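You operate a simulated robot arm through the tools that you are given. There is no shell and no other tool. Be economical: measure what you need, move in short steps, check, and stop when the job is done.

The job below is to be done with a simulated robot arm. You get a single attempt, and the scene is never put back.

Task
Brush the grime off die 3 in the vice and put it back.
Fine: clamp it before you brush; brush back in its place, vice open again.

It is judged by the outcome, as a careful person would: the job done as asked, and still so three seconds after it is handed in. It fails if anything else is knocked over, pushed out of place, dropped, spilled or broken.

Robot
A 6-joint arm with a two-finger parallel gripper, fixed in place. Base frame: the origin is at the foot of the arm, x ahead of it, y to its left, z up; the work surface is at about z = 900. Readings come in mm, degrees, newtons and seconds.
With the tool pointing down near the work surface it reaches from about 240 to 640 mm from the base axis. Its first joint turns from -66.0 to 66.0 degrees. Payload 2.7 kg.
The TCP is the grasp point between the finger pads, 23 mm short of the fingertips. In the tool frame z runs along the fingers and y along their closing line. The gripper opens to 94 mm. The fingers are 38 mm wide and 10 mm thick; the gripper's body (54 by 96 mm) begins 39 mm behind the TCP.
Orientation is told as [roll, pitch, yaw] about the base's x, y, z axes, in that order, counted from this pose: with the fingers straight down and closing along the base's y, the tool's x points along the base's -x, its y along +y and its z along -z.

Tools
- The arm moves only by the tool nudge_tool. Its argument "series" is a list of rows, each a list of 7 numbers: the shift along the base's x, y, z in units of 30 mm (1.0 is 30 mm), then the turn, a rotation vector about the base's x, y, z in units of 4 degrees (1.0 is 4 degrees), then the opening, from 0 (shut) to 1 (fully open). In form: [[x, y, z, wx, wy, wz, jaw], ...]. A call has 1 to 12 rows; each row shifts and turns the commanded pose from where the row before left it. A call with a number of a shift or a turn outside -1 to 1 is refused whole. Rows are played at 5 a second. More than 50 mm and 8.6 degrees between two rows, or a gripper value outside its range, and nothing of the call is played. Where a pose cannot be reached the arm comes as near as it can. A force on the tool above 40 N (or 10 N above the force at the start of the call, whichever is more), or a blocked arm, ends the call early, and 0.2 s more pass. The fingers move at their own pace (about 45 mm/s each) and stop on an object; they squeeze with about 43 N. The grip force told is the motor's: it shows also when the fingers shut on nothing. Time passes only in rows, and 0.2 s behind the last, so rows that do not move let the fingers close. The reply holds the time, the measured pose of the TCP, the force on the tool along the base axes, the opening and the grip force, in the units named above and with some noise.
- Cameras (640 x 400 px; columns grow to the right, rows downward): "scene" is fixed at [74.2, -427, 1414.4]; the picture's right is [0.80, -0.60, 0.00], its down [-0.28, -0.37, -0.89] and it looks along [0.53, 0.71, -0.46] (base axes); focal length 357 px, centre (320, 200). "wrist" rides on the gripper at [-39, 0, -44] in the tool frame; the picture's right is [0.00, -1.00, 0.00], its down [0.97, 0.00, -0.24] and it looks along [0.24, 0.00, 0.97] (tool axes); focal length 218 px, centre (320, 200). There is no depth. A picture from a camera that has moved, and an enlarged one, comes with that camera's place and axes in the base frame and with its lens.
- capture(camera): a new picture of that camera. It takes no simulated time.
- inspect(camera, box): a new picture of the part [left, top, right, bottom] of that camera's present view, enlarged. It takes no simulated time.
- sign_off(): hands the job in; it is judged then, once.

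Work in short steps. Places have to be worked out from the pictures, the camera data and where the tool is seen: move nearer, look again, correct. Check each grasp and each placing, and mend what went wrong. You have 120 turns and 84 pictures in all, those below and enlarged ones among them. Open the gripper and draw the arm clear of the work before you hand the job in, unless the task says otherwise; then end with one line.

The tools are called after "Emit:" as a command line: name --pt "numbers of a row" for each row, then --argument value for the rest, lists and objects as JSON in quotes. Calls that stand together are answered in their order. nudge_tool: Moves the arm, as the interface text tells. Its arguments: {"type":"object","properties":{"series":{"type":"array"}},"required":["series"]} The other tools are called the same way: capture (camera) takes a picture; inspect (camera, box) takes an enlarged picture of a part of a camera's view; sign_off () hands the job in.

At the start:

```text
time: 0.0
position: [323.8, 182.9, 1239.1]
tcp_rot: [0.0, -0.1, 0.0]
ft_force: [-0.8, 0.5, 0.5]
width: 94.0
gripper_force: 0.0
```

scene: 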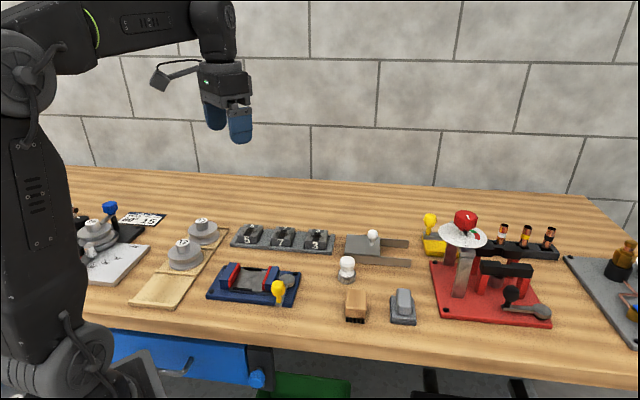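
wrist: 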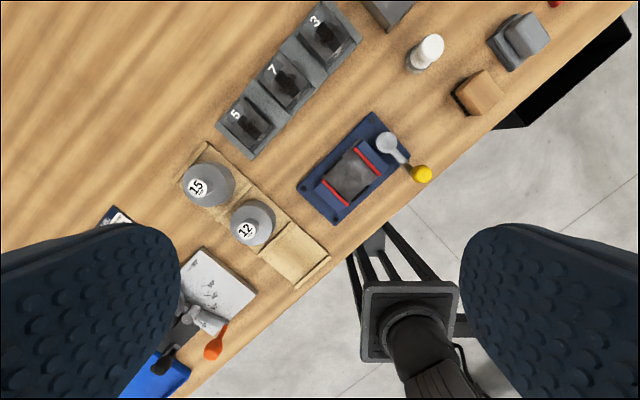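

I start by enlarging the relevant areas: the die rack, the vice and the brush.

Emit:
inspect --camera "scene" --box '[190, 210, 430, 340]'

Emit:
inspect --camera "wrist" --box '[200, 0, 440, 240]'

Emit:
inspect --camera "wrist" --box '[340, 0, 600, 130]'

```text
2.67 times, centred on (310, 275) of scene
camera zoom: at [74.2, -427.0, 1414.4], right [0.8, -0.6, 0.0], down [-0.28, -0.37, -0.89], along [0.53, 0.71, -0.46], focal length 953 px, centre (347, 0)
```

zoom: 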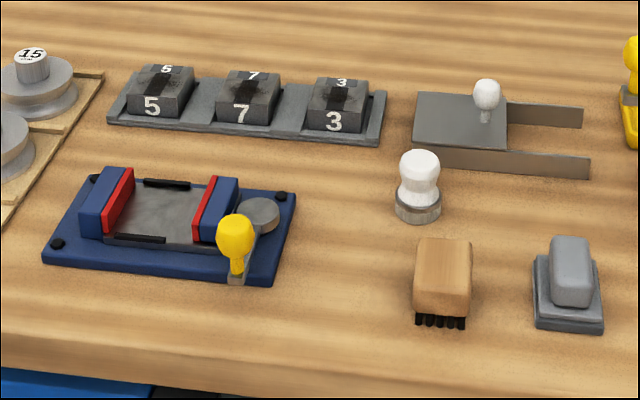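

```text
1.67 times, centred on (320, 120) of wrist
camera zoom: at [361.3, 182.9, 1283.6], right [0.0, -1.0, 0.0], down [-0.97, 0.0, 0.24], along [-0.24, 0.0, -0.97], focal length 364 px, centre (320, 333)
```

zoom: 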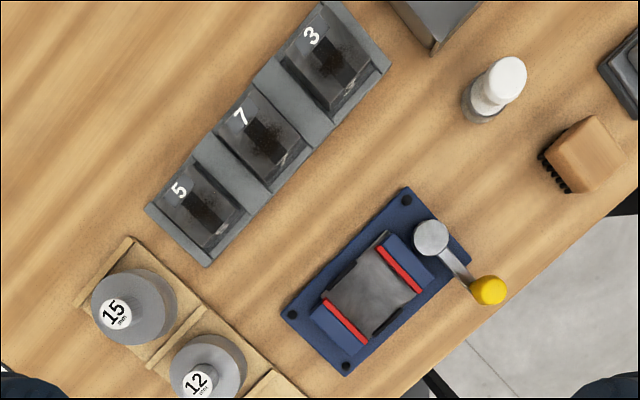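

```text
2.46 times, centred on (470, 65) of wrist
camera zoom: at [361.3, 182.9, 1283.6], right [0.0, -1.0, 0.0], down [-0.97, 0.0, 0.24], along [-0.24, 0.0, -0.97], focal length 537 px, centre (-49, 532)
```

zoom: 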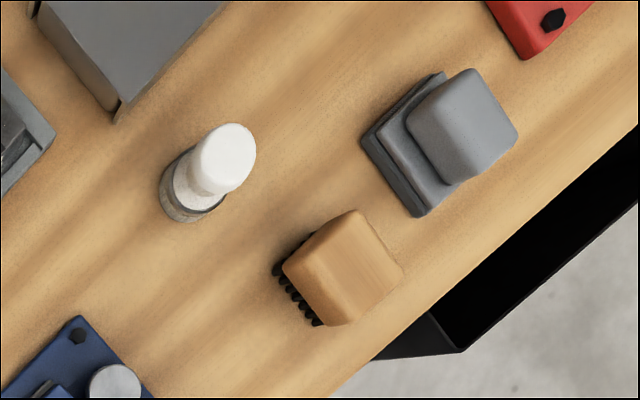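

Estimates: die 3 at about (507,170), vice centre about (315,132), lever pivot about (366,77) with its knob about (320,33,960). The layout looks yawed about −37°, so I turn the tool to match and go lower between rack and vice for a better look.

Emit:
nudge_tool --pt "0.32 -0.143 -0.297 0 0 -0.925 1" --pt "0.32 -0.143 -0.297 0 0 -0.925 1" --pt "0.32 -0.143 -0.297 0 0 -0.925 1" --pt "0.32 -0.143 -0.297 0 0 -0.925 1" --pt "0.32 -0.143 -0.297 0 0 -0.925 1" --pt "0.32 -0.143 -0.297 0 0 -0.925 1" --pt "0.32 -0.143 -0.297 0 0 -0.925 1" --pt "0.32 -0.143 -0.297 0 0 -0.925 1" --pt "0.32 -0.143 -0.297 0 0 -0.925 1" --pt "0.32 -0.143 -0.297 0 0 -0.925 1"

Emit:
capture --camera "wrist"

```text
time: 2.2
position: [418.7, 139.9, 1150.0]
tcp_rot: [0.0, -0.1, -37.2]
ft_force: [0.1, 0.0, -0.1]
width: 94.3
gripper_force: 0.0
```

```text
78 pictures are left
camera wrist: at [449.7, 116.5, 1195.0], right [-0.6, -0.8, 0.0], down [-0.77, 0.59, 0.24], along [-0.19, 0.14, -0.97], focal length 218 px, centre (320, 200)
```

wrist: 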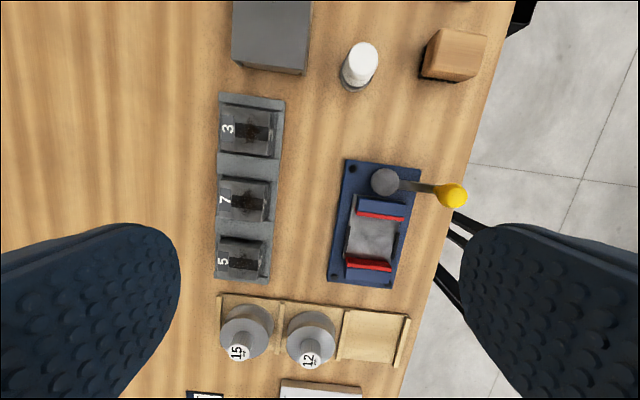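

The rack and vice are yawed slightly differently, so I enlarge to measure corners.

Emit:
inspect --camera "wrist" --box '[310, 140, 480, 300]'

Emit:
inspect --camera "wrist" --box '[200, 80, 320, 200]'

Emit:
inspect --camera "scene" --box '[200, 255, 310, 315]'

Emit:
inspect --camera "scene" --box '[225, 215, 345, 265]'

```text
2.50 times, centred on (395, 220) of wrist
camera zoom: at [449.7, 116.5, 1195.0], right [-0.6, -0.8, 0.0], down [-0.77, 0.59, 0.24], along [-0.19, 0.14, -0.97], focal length 546 px, centre (132, 150)
```

zoom: 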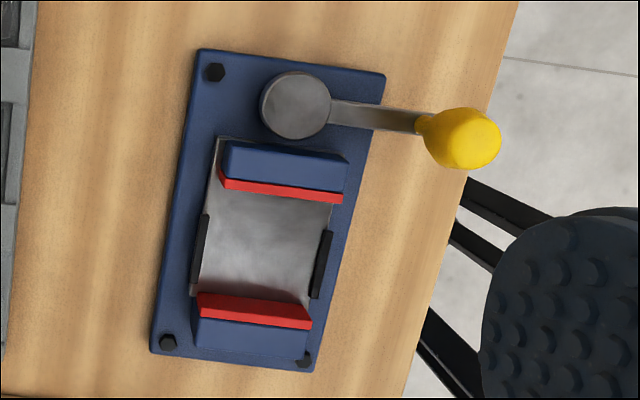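

```text
3.33 times, centred on (260, 140) of wrist
camera zoom: at [449.7, 116.5, 1195.0], right [-0.6, -0.8, 0.0], down [-0.77, 0.59, 0.24], along [-0.19, 0.14, -0.97], focal length 728 px, centre (520, 400)
```

zoom: 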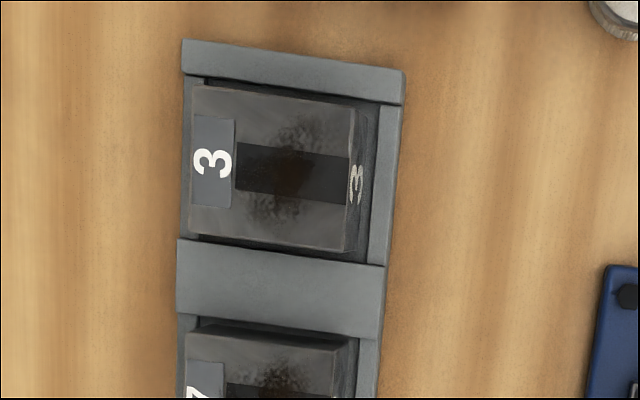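

```text
5.82 times, centred on (255, 285) of scene
camera zoom: at [74.2, -427.0, 1414.4], right [0.8, -0.6, 0.0], down [-0.28, -0.37, -0.89], along [0.53, 0.71, -0.46], focal length 2079 px, centre (698, -294)
```

zoom: 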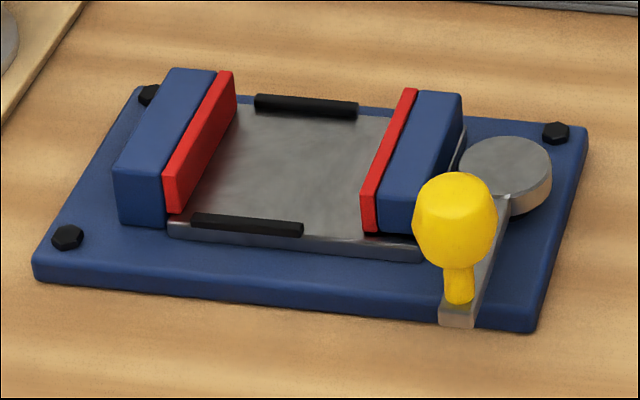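

```text
5.33 times, centred on (285, 240) of scene
camera zoom: at [74.2, -427.0, 1414.4], right [0.8, -0.6, 0.0], down [-0.28, -0.37, -0.89], along [0.53, 0.71, -0.46], focal length 1906 px, centre (507, -13)
```

zoom: 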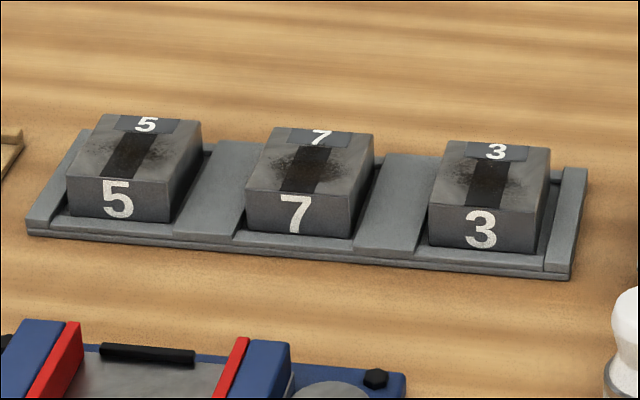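

Vice, rack and die all sit at about yaw −45°. Die 3 top is at about z≈926 near (516.5,177). I move above it and match the yaw for a closer check.

Emit:
nudge_tool --pt "0.816 0.31 -0.9 0 0 -0.49 1" --pt "0.816 0.31 -0.9 0 0 -0.49 1" --pt "0.816 0.31 -0.9 0 0 -0.49 1" --pt "0.816 0.31 -0.9 0 0 -0.49 1"

Emit:
capture --camera "wrist"

Emit:
capture --camera "scene"

```text
time: 3.2
position: [519.0, 178.5, 1042.9]
tcp_rot: [0.0, -0.2, -44.9]
ft_force: [0.3, 0.6, 0.2]
width: 94.2
gripper_force: 0.0
```

```text
73 pictures are left
camera wrist: at [545.6, 150.6, 1086.9], right [-0.71, -0.71, 0.0], down [-0.69, 0.69, 0.24], along [-0.17, 0.17, -0.97], focal length 218 px, centre (320, 200)
```

wrist: 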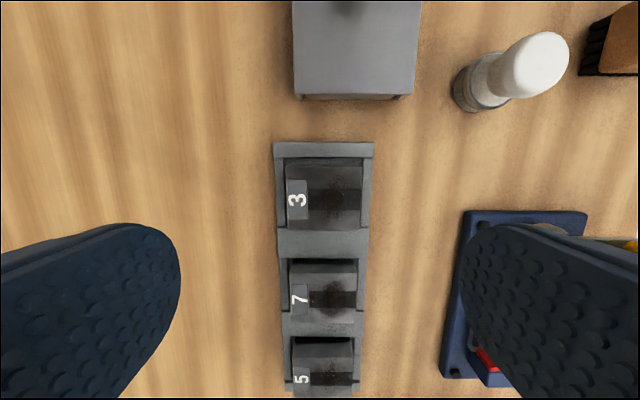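

```text
72 pictures are left
```

scene: 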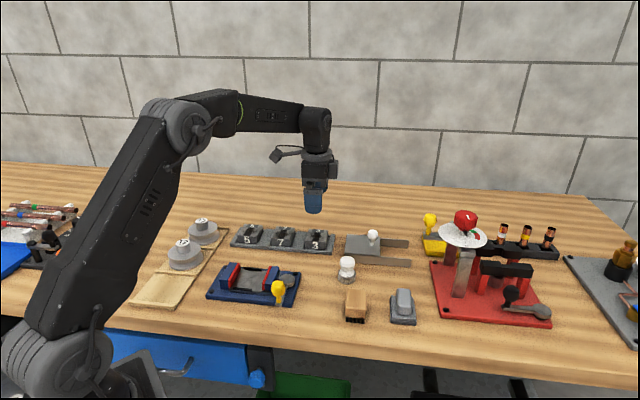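

Zoom in on die 3 from here.

Emit:
inspect --camera "wrist" --box '[260, 130, 390, 260]'

```text
3.08 times, centred on (325, 195) of wrist
camera zoom: at [545.6, 150.6, 1086.9], right [-0.71, -0.71, 0.0], down [-0.69, 0.69, 0.24], along [-0.17, 0.17, -0.97], focal length 672 px, centre (305, 215)
```

zoom: 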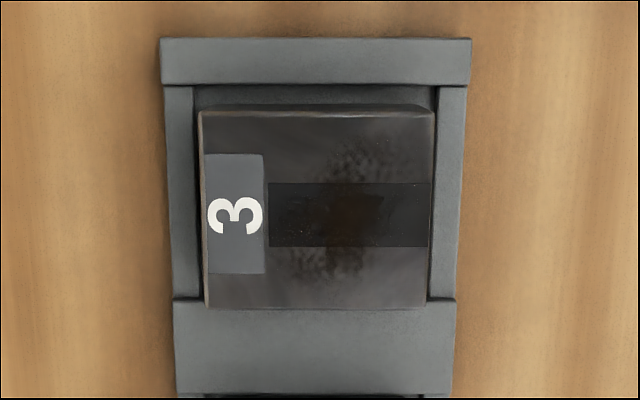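

Die 3 top measures about 56×49 mm, centred near (516.8,177). I correct the small offset and descend to TCP z≈937 (tips ≈914, above the rack ledges).

Emit:
nudge_tool --pt "-0.073 -0.05 0 0 0 0 1" --pt "0 0 -0.9 0 0 0 1" --pt "0 0 -0.9 0 0 0 1" --pt "0 0 -0.9 0 0 0 1" --pt "0 0 -0.5 0 0 0 1"

Emit:
capture --camera "wrist"

Emit:
inspect --camera "scene" --box '[270, 200, 360, 260]'

```text
time: 4.4
position: [515.2, 177.9, 945.6]
tcp_rot: [0.0, -0.1, -44.8]
ft_force: [-0.1, 0.8, -0.1]
width: 94.0
gripper_force: 0.1
```

```text
70 pictures are left
camera wrist: at [541.1, 150.9, 989.7], right [-0.71, -0.71, 0.0], down [-0.69, 0.68, 0.24], along [-0.17, 0.17, -0.97], focal length 218 px, centre (320, 200)
```

wrist: 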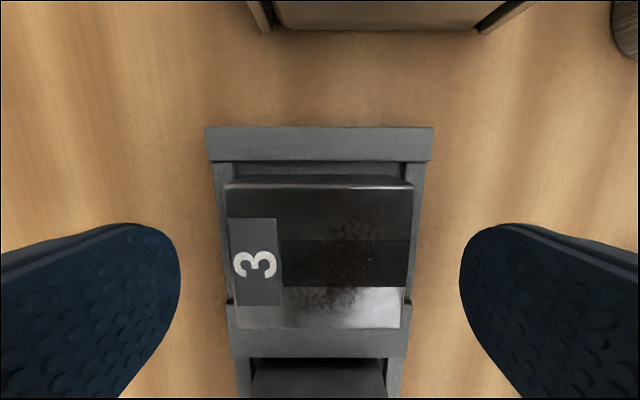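

```text
6.67 times, centred on (315, 230) of scene
camera zoom: at [74.2, -427.0, 1414.4], right [0.8, -0.6, 0.0], down [-0.28, -0.37, -0.89], along [0.53, 0.71, -0.46], focal length 2382 px, centre (353, 0)
```

zoom: 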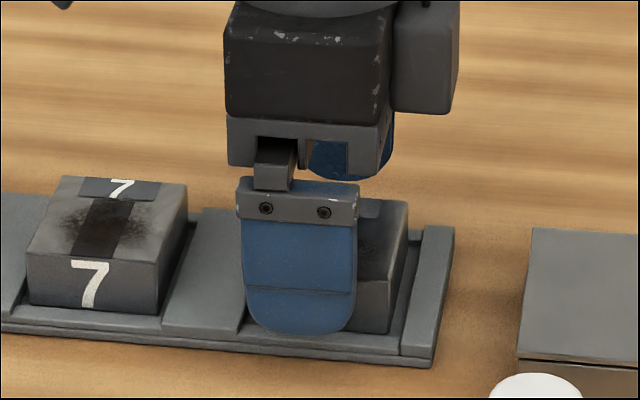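

Centred well along the closing line and about 2 mm off along the rack, with the die top at about z 926. I correct that, lower 9 mm and close.

Emit:
nudge_tool --pt "0.05 -0.05 -0.3 0 0 0 1" --pt "0 0 0 0 0 0 0.7" --pt "0 0 0 0 0 0 0.4" --pt "0 0 0 0 0 0 0.4" --pt "0 0 0 0 0 0 0.4"

Emit:
capture --camera "wrist"

```text
time: 5.6
position: [516.2, 176.7, 936.1]
tcp_rot: [0.0, -0.1, -45.0]
ft_force: [0.6, -1.9, 0.9]
width: 55.6
gripper_force: 43.2
```

```text
68 pictures are left
camera wrist: at [543.1, 149.5, 980.4], right [-0.71, -0.71, 0.0], down [-0.69, 0.68, 0.24], along [-0.17, 0.17, -0.97], focal length 218 px, centre (320, 200)
```

wrist: 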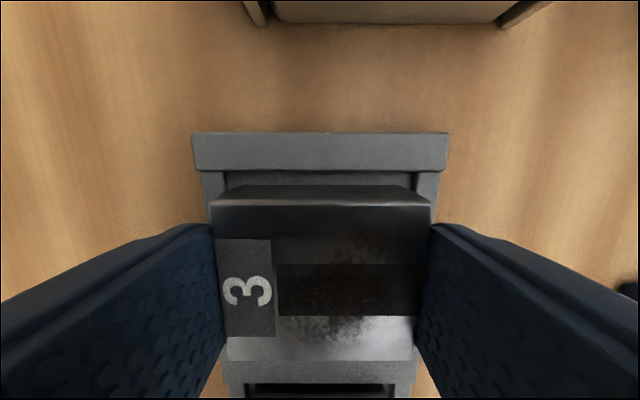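

Gripped firmly at 55.6 mm. I lift straight up 90 mm and check.

Emit:
nudge_tool --pt "0 0 0.3 0 0 0 0.4" --pt "0 0 0.9 0 0 0 0.4" --pt "0 0 0.9 0 0 0 0.4" --pt "0 0 0.9 0 0 0 0.4"

Emit:
inspect --camera "scene" --box '[230, 160, 380, 260]'

```text
time: 6.6
position: [515.8, 176.1, 1027.7]
tcp_rot: [0.0, -0.1, -44.8]
ft_force: [-0.1, 1.0, -4.1]
width: 55.7
gripper_force: 43.4
```

```text
4.00 times, centred on (305, 210) of scene
camera zoom: at [74.3, -427.0, 1414.4], right [0.8, -0.6, 0.0], down [-0.28, -0.37, -0.89], along [0.53, 0.71, -0.46], focal length 1429 px, centre (380, 160)
```

zoom: 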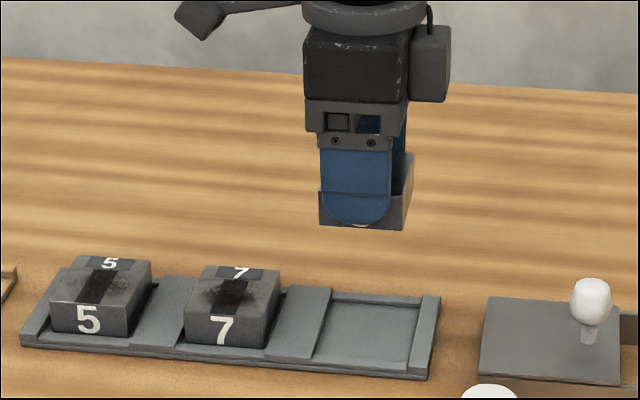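

The die is held and its slot is empty. I carry it at height to a viewpoint just beyond the vice's fixed jaw, so the wrist camera sees the jaws past the die.

Emit:
nudge_tool --pt "-0.889 -0.033 0.12 0 0 0 0.4" --pt "-0.889 -0.033 0.12 0 0 0 0.4" --pt "-0.889 -0.033 0.12 0 0 0 0.4" --pt "-0.889 -0.033 0.12 0 0 0 0.4" --pt "-0.889 -0.033 0.12 0 0 0 0.4" --pt "-0.889 -0.033 0.12 0 0 0 0.4" --pt "-0.889 -0.033 0.12 0 0 0 0.4" --pt "-0.889 -0.033 0.12 0 0 0 0.4" --pt "-0.889 -0.033 0.12 0 0 0 0.4" --pt "0 0 0 0 0 0 0.4"

Emit:
inspect --camera "wrist" --box '[160, 0, 480, 200]'

```text
time: 8.8
position: [274.6, 164.2, 1060.7]
tcp_rot: [0.1, -0.1, -44.9]
ft_force: [-0.4, -0.3, -5.2]
width: 55.4
gripper_force: 43.2
```

```text
2.00 times, centred on (320, 100) of wrist
camera zoom: at [302.8, 136.6, 1105.2], right [-0.71, -0.71, 0.0], down [-0.69, 0.69, 0.24], along [-0.17, 0.17, -0.97], focal length 436 px, centre (320, 400)
```

zoom: 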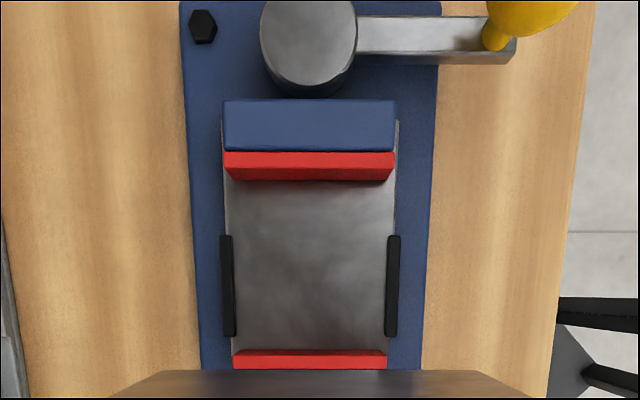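

Clear view: the rails show the clamping spot is against the fixed jaw, the gap is about 68 mm and the centreline is about 4.6 mm to the left. Target TCP is (307.5,137.7). I move there and descend to z≈965.

Emit:
nudge_tool --pt "0.55 -0.44 0 0 0 0 0.4" --pt "0.55 -0.44 0 0 0 0 0.4" --pt "0 0 -0.8 0 0 0 0.4" --pt "0 0 -0.8 0 0 0 0.4" --pt "0 0 -0.8 0 0 0 0.4" --pt "0 0 -0.8 0 0 0 0.4" --pt "0 0 0 0 0 0 0.4"

Emit:
capture --camera "wrist"

Emit:
inspect --camera "scene" --box '[200, 225, 310, 315]'

```text
time: 10.4
position: [309.2, 137.0, 962.8]
tcp_rot: [0.0, -0.1, -44.8]
ft_force: [0.2, 0.6, -4.5]
width: 55.6
gripper_force: 43.3
```

```text
65 pictures are left
camera wrist: at [336.3, 110.0, 1006.6], right [-0.71, -0.71, 0.0], down [-0.69, 0.68, 0.24], along [-0.17, 0.17, -0.97], focal length 218 px, centre (320, 200)
```

wrist: 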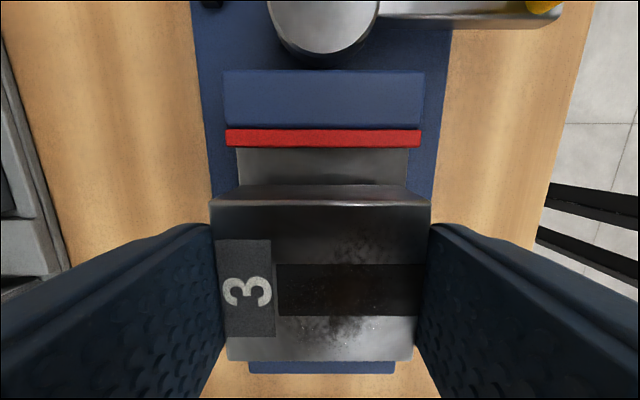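

```text
4.44 times, centred on (255, 270) of scene
camera zoom: at [74.2, -427.0, 1414.4], right [0.8, -0.6, 0.0], down [-0.28, -0.37, -0.89], along [0.53, 0.71, -0.46], focal length 1588 px, centre (609, -111)
```

zoom: 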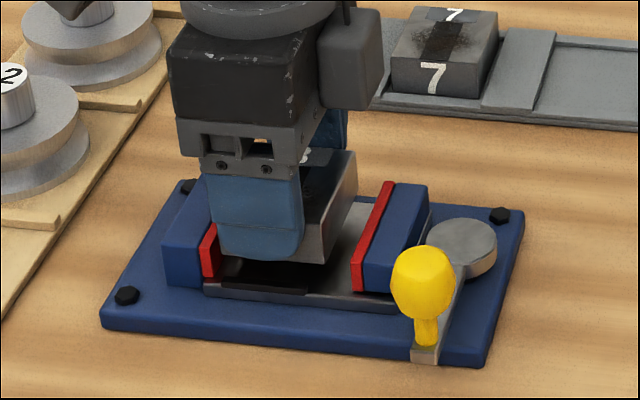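

The die is centred over the vice with about 14 mm to the moving jaw and 4 mm to the fixed one. I lower gently to near contact.

Emit:
nudge_tool --pt "0 0 -0.3 0 0 0 0.4" --pt "0 0 -0.2 0 0 0 0.4" --pt "0 0 0 0 0 0 0.4"

Emit:
inspect --camera "scene" --box '[200, 245, 310, 315]'

```text
time: 11.1
position: [309.0, 139.0, 951.3]
tcp_rot: [0.2, -0.2, -44.8]
ft_force: [-0.7, -1.0, 4.6]
width: 55.7
gripper_force: 43.5
stopped in row 3: the force on the tool passed its limit (the readings are from after the stop); the commanded pose is now the measured one
```

```text
5.71 times, centred on (255, 280) of scene
camera zoom: at [74.1, -427.1, 1414.4], right [0.8, -0.6, 0.0], down [-0.28, -0.37, -0.89], along [0.53, 0.71, -0.46], focal length 2042 px, centre (691, -257)
```

zoom: 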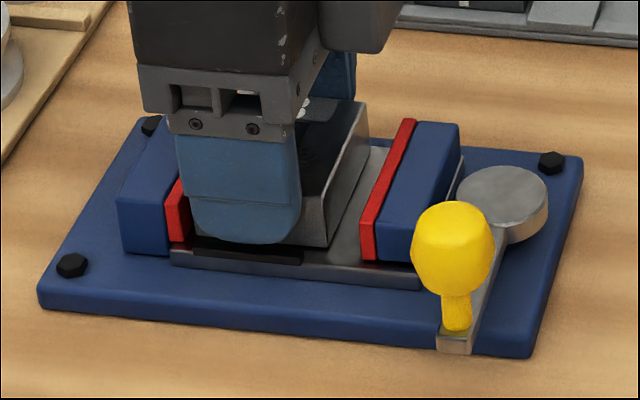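

Contact at z≈951. I check from the wrist whether the die sits flat on the pad.

Emit:
capture --camera "wrist"

Emit:
inspect --camera "scene" --box '[222, 260, 272, 300]'

```text
62 pictures are left
camera wrist: at [336.3, 111.4, 995.2], right [-0.7, -0.71, 0.0], down [-0.69, 0.68, 0.24], along [-0.17, 0.17, -0.97], focal length 218 px, centre (320, 200)
```

wrist: 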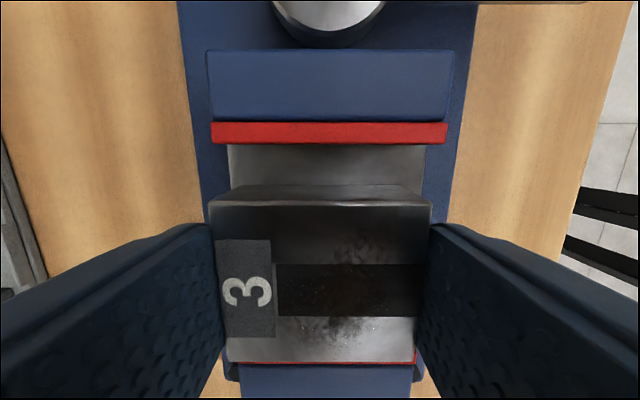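

```text
10.00 times, centred on (247, 280) of scene
camera zoom: at [74.1, -427.1, 1414.4], right [0.8, -0.6, 0.0], down [-0.28, -0.37, -0.89], along [0.53, 0.71, -0.46], focal length 3573 px, centre (1050, -600)
```

zoom: 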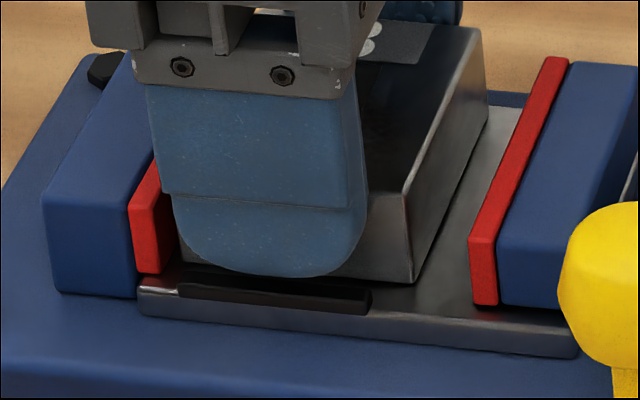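

The die appears seated, but about 2 mm toward the back rail. I lift 3 mm, shift 2 mm toward the front, and set it down again to compare the contact height.

Emit:
nudge_tool --pt "0 0 0.1 0 0 0 0.4" --pt "-0.05 -0.05 0 0 0 0 0.4" --pt "0 0 -0.08 0 0 0 0.4" --pt "0 0 -0.05 0 0 0 0.4" --pt "0 0 -0.05 0 0 0 0.4"

Emit:
capture --camera "wrist"

```text
time: 12.4
position: [308.5, 137.4, 950.3]
tcp_rot: [0.3, -0.2, -44.8]
ft_force: [-1.3, -1.7, 4.7]
width: 55.5
gripper_force: 43.4
stopped in row 5: the force on the tool passed its limit (the readings are from after the stop); the commanded pose is now the measured one
```

```text
60 pictures are left
camera wrist: at [334.7, 110.3, 995.2], right [-0.7, -0.71, 0.0], down [-0.69, 0.68, 0.24], along [-0.16, 0.17, -0.97], focal length 218 px, centre (320, 200)
```

wrist: 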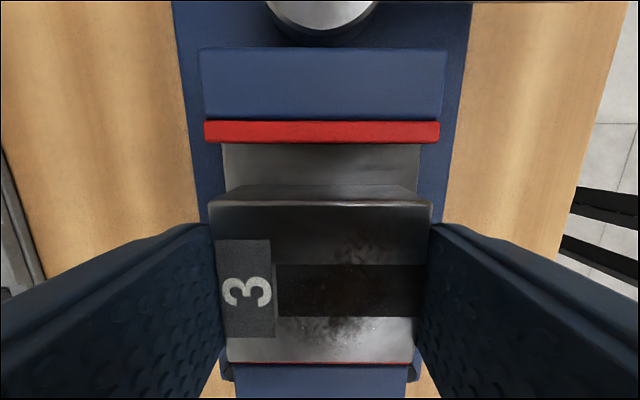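

Same contact height (~951) and centred, so it is on the pad. I release and lift.

Emit:
nudge_tool --pt "0 0 0 0 0 0 0.65" --pt "0 0 0 0 0 0 0.8" --pt "0 0 0.1 0 0 0 0.9" --pt "0 0 0.5 0 0 0 0.9" --pt "0 0 0.9 0 0 0 0.9" --pt "0 0 0.9 0 0 0 0.9" --pt "0 0 0.9 0 0 0 0.9"

Emit:
capture --camera "wrist"

Emit:
inspect --camera "scene" --box '[200, 245, 310, 315]'

```text
time: 14.0
position: [307.2, 137.9, 1048.1]
tcp_rot: [0.2, -0.2, -44.8]
ft_force: [0.1, 0.4, -0.6]
width: 84.6
gripper_force: 0.0
```

```text
59 pictures are left
camera wrist: at [334.2, 109.7, 1093.0], right [-0.7, -0.71, 0.0], down [-0.69, 0.68, 0.24], along [-0.16, 0.17, -0.97], focal length 218 px, centre (320, 200)
```

wrist: 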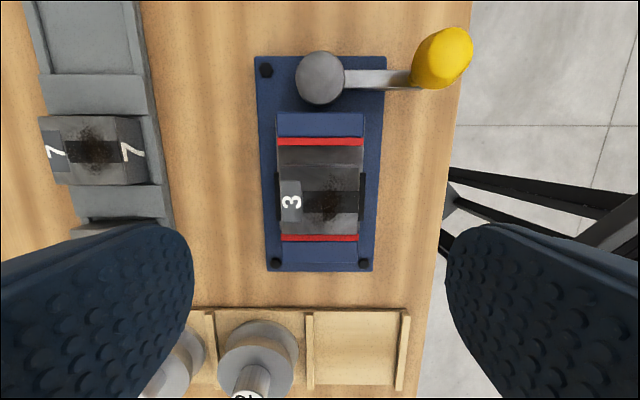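

```text
5.71 times, centred on (255, 280) of scene
camera zoom: at [74.2, -427.0, 1414.4], right [0.8, -0.6, 0.0], down [-0.28, -0.37, -0.89], along [0.53, 0.71, -0.46], focal length 2042 px, centre (691, -257)
```

zoom: 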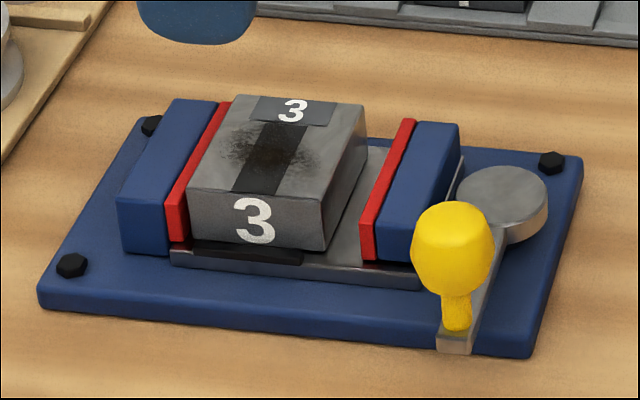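

The die sits flat between the jaws. Next is the lever: pivot at about (365,78), knob at about (319.5,31.7,962), arm ≈65 mm. I move above the knob and look.

Emit:
nudge_tool --pt "0.1025 -0.885 -0.1 0 0 0 0.7" --pt "0.1025 -0.885 -0.1 0 0 0 0.7" --pt "0.1025 -0.885 -0.1 0 0 0 0.7" --pt "0.1025 -0.885 -0.1 0 0 0 0.7" --pt "0 0 0 0 0 0 0.7"

Emit:
capture --camera "wrist"

Emit:
capture --camera "scene"

```text
time: 15.2
position: [322.1, 31.9, 1037.6]
tcp_rot: [0.2, -0.2, -44.8]
ft_force: [0.9, -0.8, -0.6]
width: 65.6
gripper_force: 0.0
```

```text
57 pictures are left
camera wrist: at [347.8, 3.5, 1082.2], right [-0.7, -0.71, 0.0], down [-0.69, 0.68, 0.24], along [-0.16, 0.17, -0.97], focal length 218 px, centre (320, 200)
```

wrist: 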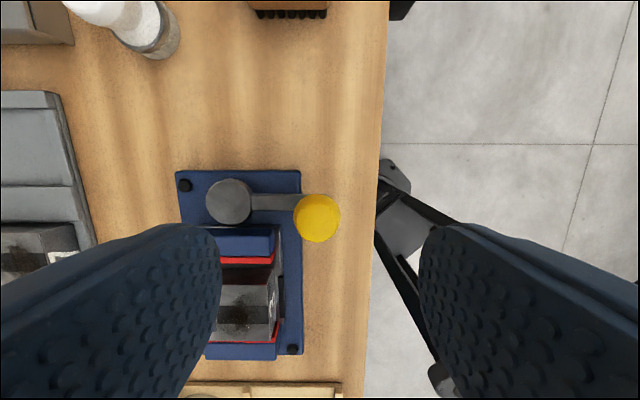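

```text
56 pictures are left
```

scene: 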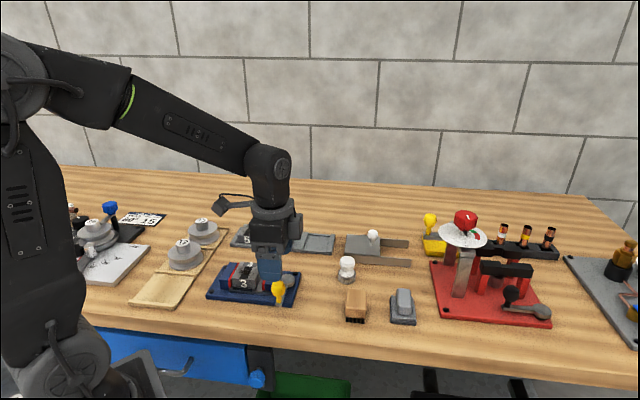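

The knob is within 2 mm of under the TCP. I correct, descend to TCP z≈966, and close gently.

Emit:
nudge_tool --pt "0.01 0.07 -0.6 0 0 0 0.7" --pt "0 0 -0.8 0 0 0 0.7" --pt "0 0 -0.8 0 0 0 0.7" --pt "0 0 -0.2 0 0 0 0.7" --pt "0 0 0 0 0 0 0.7"

Emit:
capture --camera "wrist"

Emit:
inspect --camera "scene" --box '[220, 240, 330, 320]'

```text
time: 16.4
position: [321.3, 34.9, 966.2]
tcp_rot: [0.3, -0.1, -44.8]
ft_force: [0.2, -0.6, 0.2]
width: 65.7
gripper_force: 0.0
```

```text
55 pictures are left
camera wrist: at [348.3, 7.1, 1010.9], right [-0.7, -0.71, 0.0], down [-0.69, 0.68, 0.24], along [-0.16, 0.17, -0.97], focal length 218 px, centre (320, 200)
```

wrist: 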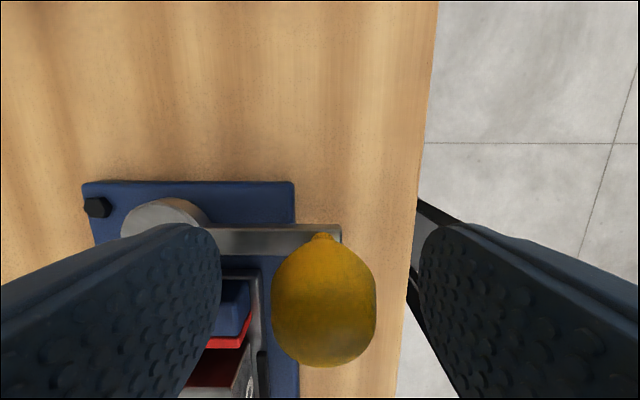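

```text
5.00 times, centred on (275, 280) of scene
camera zoom: at [74.2, -427.0, 1414.4], right [0.8, -0.6, 0.0], down [-0.28, -0.37, -0.89], along [0.53, 0.71, -0.46], focal length 1787 px, centre (545, -200)
```

zoom: 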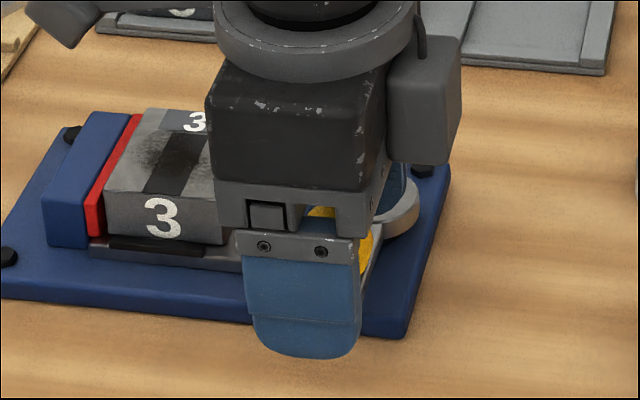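

The knob sits between the fingers, so I close on it.

Emit:
nudge_tool --pt "0 0 0 0 0 0 0.4" --pt "0 0 0 0 0 0 0.2" --pt "0 0 0 0 0 0 0.2" --pt "0 0 0 0 0 0 0.2"

```text
time: 17.4
position: [320.8, 34.2, 967.0]
tcp_rot: [0.2, -0.3, -44.8]
ft_force: [-4.6, -7.1, 2.3]
width: 26.4
gripper_force: 45.3
```

Knob gripped (26.4 mm). I swing it 12° away from the jaws (counter-clockwise about the pivot), turning the tool along, and check the force and jaw motion.

Emit:
nudge_tool --pt "0.105 -0.1 0 0 0 1 0.2" --pt "0.111 -0.092 0 0 0 1 0.2" --pt "0.118 -0.085 0 0 0 1 0.2" --pt "0 0 0 0 0 0 0.2"

Emit:
inspect --camera "scene" --box '[200, 240, 330, 320]'

```text
time: 18.4
position: [329.3, 26.9, 966.5]
tcp_rot: [0.4, -0.3, -32.7]
ft_force: [7.9, 7.2, -1.3]
width: 26.5
gripper_force: 45.5
```

```text
4.92 times, centred on (265, 280) of scene
camera zoom: at [74.4, -426.9, 1414.4], right [0.8, -0.6, 0.0], down [-0.28, -0.37, -0.89], along [0.53, 0.71, -0.46], focal length 1759 px, centre (591, -194)
```

zoom: 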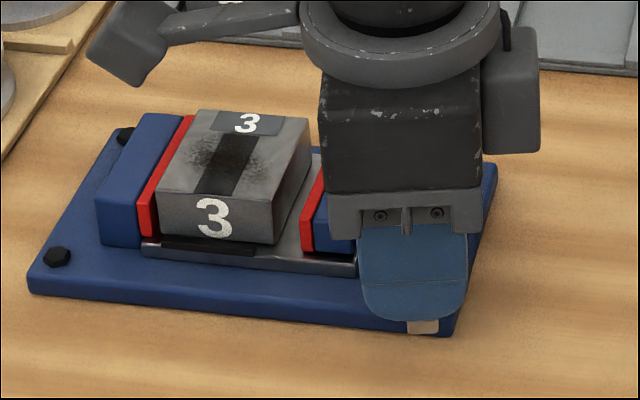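

The jaw has crept toward the die, so this is the clamping direction. The reaction is slightly radial, so I tighten the arc by about 1 mm and continue 16°.

Emit:
nudge_tool --pt "0.136 -0.053 0 0 0 1 0.2" --pt "0.132 -0.055 0 0 0 1 0.2" --pt "0.13 -0.057 0 0 0 1 0.2" --pt "0.133 -0.048 0 0 0 1 0.2" --pt "0 0 0 0 0 0 0.2"

Emit:
inspect --camera "scene" --box '[200, 240, 330, 320]'

```text
time: 19.6
position: [347.7, 18.2, 967.0]
tcp_rot: [0.2, -0.2, -16.6]
ft_force: [-8.0, -24.4, 18.0]
width: 26.2
gripper_force: 45.0
```

```text
4.92 times, centred on (265, 280) of scene
camera zoom: at [73.7, -427.7, 1414.2], right [0.8, -0.6, 0.0], down [-0.28, -0.37, -0.89], along [0.53, 0.71, -0.46], focal length 1759 px, centre (591, -194)
```

zoom: 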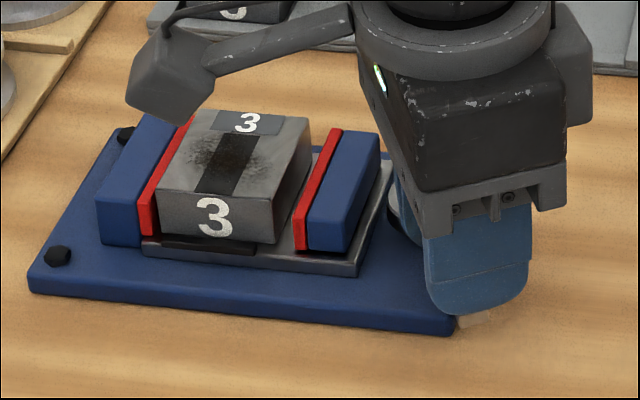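

The jaw keeps closing. The measured points fit a circle of radius 62.1 mm about (365.3,77.6), so I use exactly that for the next 16°.

Emit:
nudge_tool --pt "0.152 -0.083 0 0 0 1 0.2" --pt "0.142 -0.028 0 0 0 1 0.2" --pt "0.144 -0.018 0 0 0 1 0.2" --pt "0.144 -0.008 0 0 0 1 0.2" --pt "0 0 0 0 0 0 0.2"

Emit:
inspect --camera "scene" --box '[200, 240, 330, 320]'

```text
time: 20.8
position: [364.2, 14.0, 967.1]
tcp_rot: [0.2, -0.1, -0.7]
ft_force: [-1.6, -26.8, 15.9]
width: 26.4
gripper_force: 44.9
```

```text
4.92 times, centred on (265, 280) of scene
camera zoom: at [74.0, -427.8, 1414.2], right [0.8, -0.6, 0.0], down [-0.28, -0.37, -0.89], along [0.53, 0.71, -0.46], focal length 1759 px, centre (591, -194)
```

zoom: 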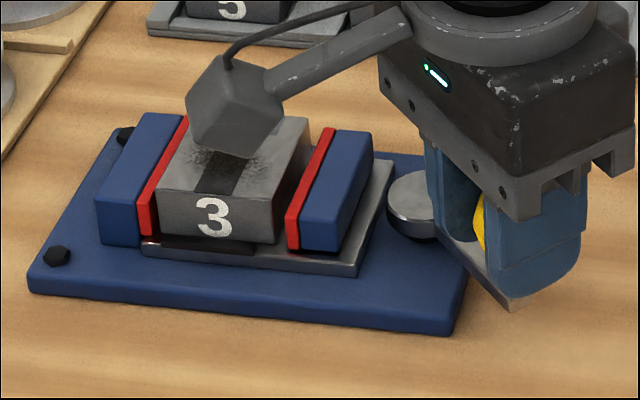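

Still closing evenly (roughly 90° total expected). I refit the pivot to (366,79.5) with r≈65 and continue 16°.

Emit:
nudge_tool --pt "0.137 -0.03 0 0 0 1 0.2" --pt "0.15 0.013 0 0 0 1 0.2" --pt "0.15 0.02 0 0 0 1 0.2" --pt "0.147 0.03 0 0 0 1 0.2" --pt "0 0 0 0 0 0 0.2"

```text
time: 22.0
position: [382.1, 16.8, 967.2]
tcp_rot: [0.3, -0.4, 15.3]
ft_force: [8.2, -11.7, 0.0]
width: 26.3
gripper_force: 45.3
```

On track with lower force; another 16°.

Emit:
nudge_tool --pt "0.147 0.043 0 0 0 1 0.2" --pt "0.14 0.05 0 0 0 1 0.2" --pt "0.14 0.063 0 0 0 1 0.2" --pt "0.133 0.07 0 0 0 1 0.2" --pt "0 0 0 0 0 0 0.2"

Emit:
capture --camera "scene"

```text
time: 23.2
position: [398.6, 23.4, 966.2]
tcp_rot: [0.2, -0.3, 31.4]
ft_force: [-8.0, 12.4, 35.1]
width: 26.4
gripper_force: 45.3
```

```text
50 pictures are left
```

scene: 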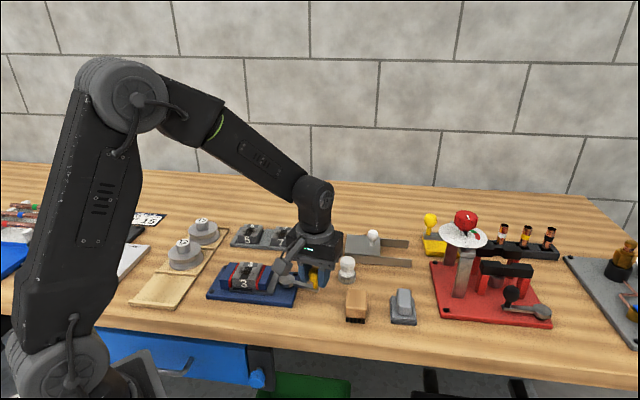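

Vertical force has risen to 35 N, so I check for contacts before going on, especially the white-topped object nearby.

Emit:
inspect --camera "scene" --box '[200, 220, 370, 320]'

Emit:
capture --camera "wrist"

```text
3.76 times, centred on (285, 270) of scene
camera zoom: at [73.5, -426.7, 1414.6], right [0.8, -0.6, 0.0], down [-0.28, -0.37, -0.89], along [0.53, 0.71, -0.46], focal length 1345 px, centre (452, -64)
```

zoom: 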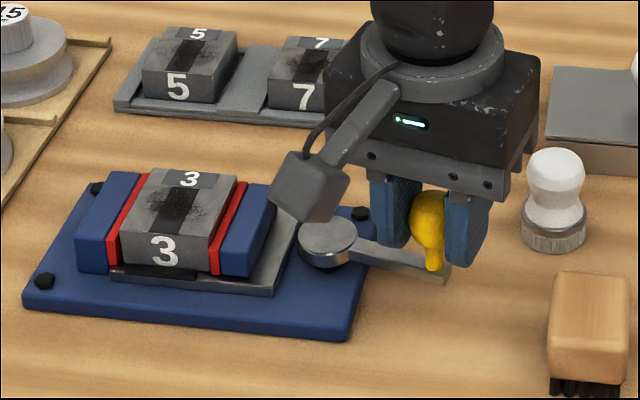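

```text
48 pictures are left
camera wrist: at [431.5, 42.9, 1010.8], right [0.52, -0.85, 0.0], down [-0.83, -0.51, 0.23], along [-0.2, -0.12, -0.97], focal length 218 px, centre (320, 200)
```

wrist: 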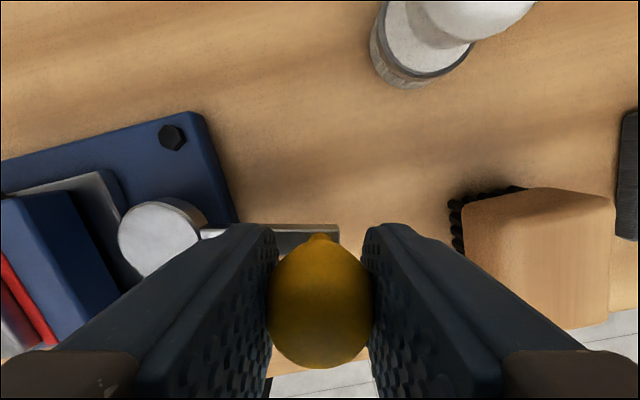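

No unwanted contacts and the moving jaw is now at the die. I ease up 1.5 mm to relieve the vertical load and turn another 8°.

Emit:
nudge_tool --pt "0 0 0.05 0 0 0 0.2" --pt "0.127 0.08 0 0 0 1 0.2" --pt "0.123 0.09 0 0 0 1 0.2" --pt "0 0 0 0 0 0 0.2"

Emit:
inspect --camera "scene" --box '[200, 220, 370, 320]'

```text
time: 24.2
position: [402.7, 25.5, 965.4]
tcp_rot: [0.4, 0.2, 39.2]
ft_force: [-16.3, -3.6, 8.3]
width: 26.6
gripper_force: 45.8
```

```text
3.76 times, centred on (285, 270) of scene
camera zoom: at [73.6, -427.2, 1414.4], right [0.8, -0.6, 0.0], down [-0.28, -0.37, -0.89], along [0.53, 0.71, -0.46], focal length 1345 px, centre (452, -64)
```

zoom: 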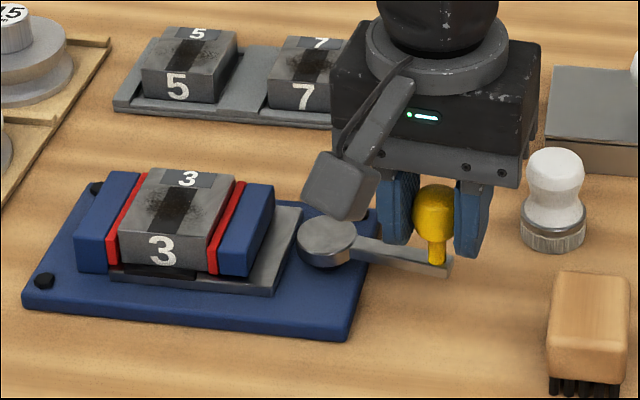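

The die is now against both jaws and resistance is rising, so it is beginning to clamp. I push another 8° while watching the force.

Emit:
nudge_tool --pt "0.115 0.1 0 0 0 1 0.2" --pt "0.11 0.11 0 0 0 1 0.2" --pt "0 0 0 0 0 0 0.2"

Emit:
inspect --camera "scene" --box '[200, 220, 370, 320]'

```text
time: 25.0
position: [408.9, 32.4, 965.7]
tcp_rot: [0.7, 0.3, 47.2]
ft_force: [-18.7, -30.6, -5.8]
width: 27.5
gripper_force: 44.7
```

```text
3.76 times, centred on (285, 270) of scene
camera zoom: at [73.7, -427.9, 1414.2], right [0.8, -0.6, 0.0], down [-0.28, -0.37, -0.89], along [0.53, 0.71, -0.46], focal length 1345 px, centre (452, -64)
```

zoom: 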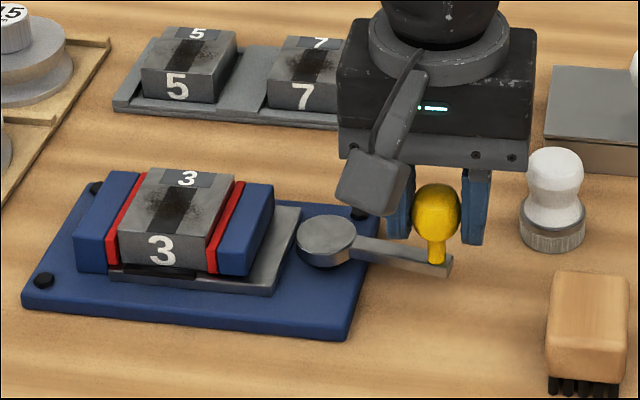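

The lever has stopped (the knob is slipping in the pads at 36 N), so the die looks clamped. I release the knob and check that it holds.

Emit:
nudge_tool --pt "0 0 0 0 0 0 0.5" --pt "0 0 0 0 0 0 0.6" --pt "0 0 0.4 0 0 0 0.6" --pt "0 0 0.9 0 0 0 0.6" --pt "0 0 0.9 0 0 0 0.6" --pt "0 0 0.5 0 0 0 0.6"

Emit:
inspect --camera "scene" --box '[200, 220, 370, 320]'

Emit:
capture --camera "wrist"

```text
time: 26.4
position: [412.6, 32.6, 1047.7]
tcp_rot: [0.3, -0.2, 47.2]
ft_force: [-0.4, -0.6, -0.1]
width: 56.1
gripper_force: 0.0
```

```text
3.76 times, centred on (285, 270) of scene
camera zoom: at [74.2, -427.0, 1414.4], right [0.8, -0.6, 0.0], down [-0.28, -0.37, -0.89], along [0.53, 0.71, -0.46], focal length 1345 px, centre (452, -64)
```

zoom: 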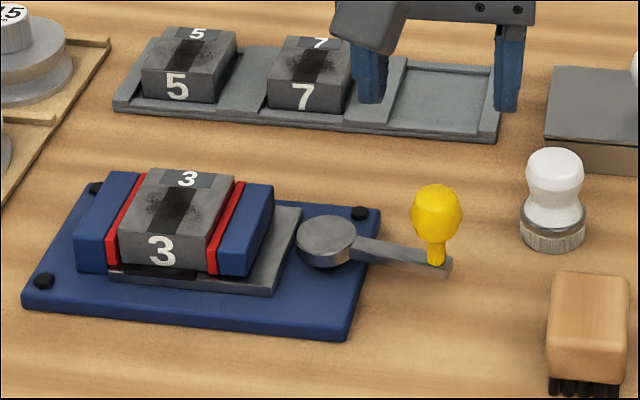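

```text
44 pictures are left
camera wrist: at [438.2, 62.0, 1092.4], right [0.73, -0.68, 0.0], down [-0.66, -0.71, 0.24], along [-0.16, -0.17, -0.97], focal length 218 px, centre (320, 200)
```

wrist: 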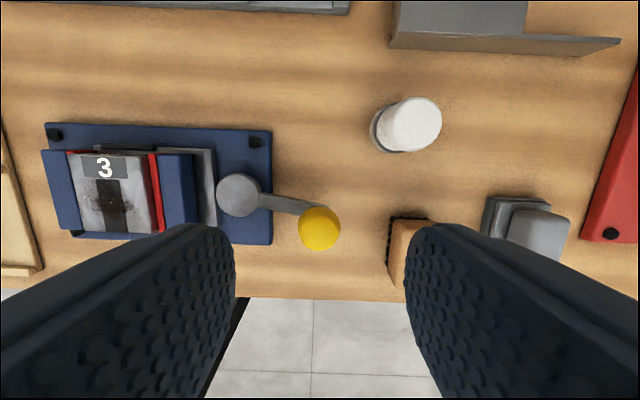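

The lever stays put. I zoom in on the jaws to confirm they touch the die on both sides.

Emit:
inspect --camera "scene" --box '[215, 255, 285, 300]'

Emit:
inspect --camera "wrist" --box '[30, 110, 350, 270]'

```text
8.89 times, centred on (250, 278) of scene
camera zoom: at [74.2, -427.0, 1414.4], right [0.8, -0.6, 0.0], down [-0.28, -0.37, -0.89], along [0.53, 0.71, -0.46], focal length 3176 px, centre (942, -489)
```

zoom: 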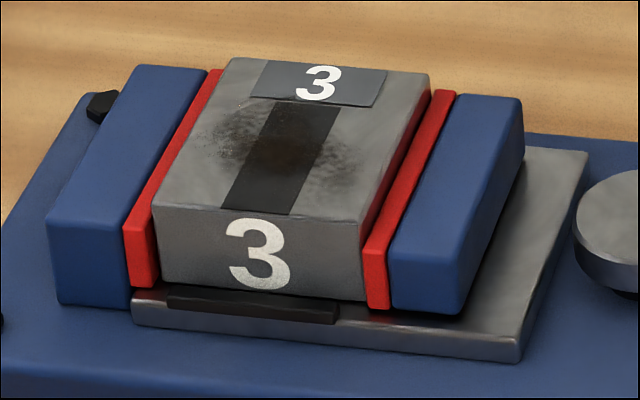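

```text
2.00 times, centred on (190, 190) of wrist
camera zoom: at [438.2, 62.0, 1092.4], right [0.73, -0.68, 0.0], down [-0.66, -0.71, 0.24], along [-0.16, -0.17, -0.97], focal length 436 px, centre (580, 220)
```

zoom: 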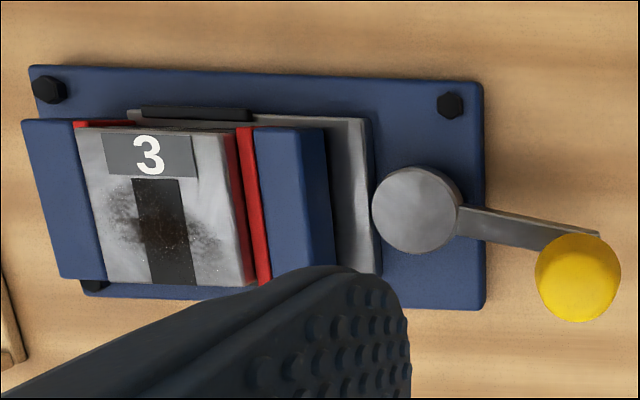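

The die is snug between both jaws. Next the brush, estimated near (437,-52) with its top at ≈937; I move over it to look.

Emit:
nudge_tool --pt "0.21 -0.71 0 0 0 0 0.95" --pt "0.21 -0.71 0 0 0 0 0.95" --pt "0.21 -0.71 0 0 0 0 0.95" --pt "0.21 -0.71 0 0 0 0 0.95" --pt "0 0 0 0 0 0 0.95"

Emit:
capture --camera "wrist"

Emit:
inspect --camera "scene" --box '[330, 270, 430, 340]'

```text
time: 27.6
position: [438.3, -49.6, 1050.5]
tcp_rot: [0.3, -0.1, 47.2]
ft_force: [0.1, -0.5, 0.1]
width: 89.2
gripper_force: 0.0
```

```text
41 pictures are left
camera wrist: at [463.3, -22.4, 1094.1], right [0.73, -0.68, 0.0], down [-0.66, -0.71, 0.24], along [-0.16, -0.17, -0.97], focal length 218 px, centre (320, 200)
```

wrist: 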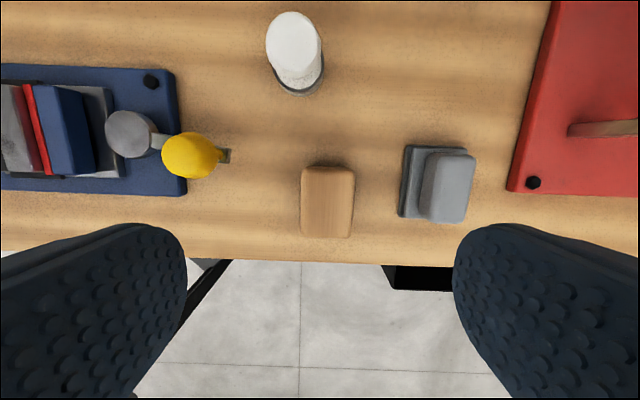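

```text
5.71 times, centred on (380, 305) of scene
camera zoom: at [74.2, -427.1, 1414.4], right [0.8, -0.6, 0.0], down [-0.28, -0.37, -0.89], along [0.53, 0.71, -0.46], focal length 2042 px, centre (-23, -400)
```

zoom: 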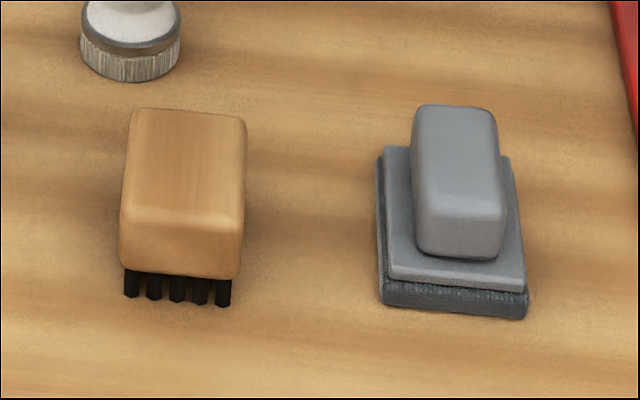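

The brush is about 38×54 mm, bristles down, yaw 45°, centred near (439,-55.5). I align the yaw, descend partway and recheck.

Emit:
nudge_tool --pt "0.04 -0.2 -0.5 0 0 -0.55 0.95" --pt "0 0 -0.8 0 0 0 0.95" --pt "0 0 -0.7 0 0 0 0.95" --pt "0 0 0 0 0 0 0.95"

Emit:
capture --camera "wrist"

```text
time: 28.6
position: [438.5, -57.2, 989.3]
tcp_rot: [0.3, -0.2, 45.0]
ft_force: [0.3, 0.8, -0.1]
width: 89.5
gripper_force: 0.1
```

```text
39 pictures are left
camera wrist: at [466.6, -29.5, 1032.6], right [0.71, -0.71, 0.0], down [-0.69, -0.69, 0.24], along [-0.17, -0.16, -0.97], focal length 218 px, centre (320, 200)
```

wrist: 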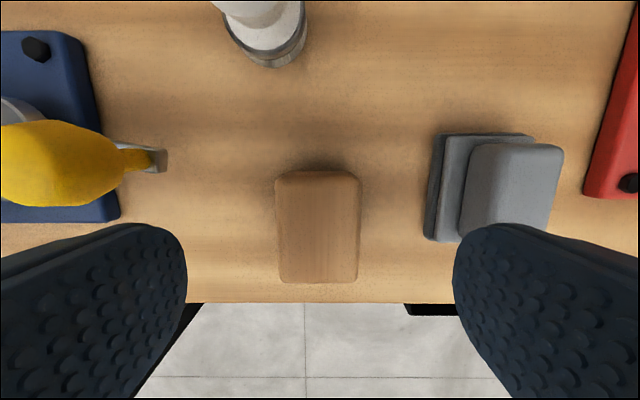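

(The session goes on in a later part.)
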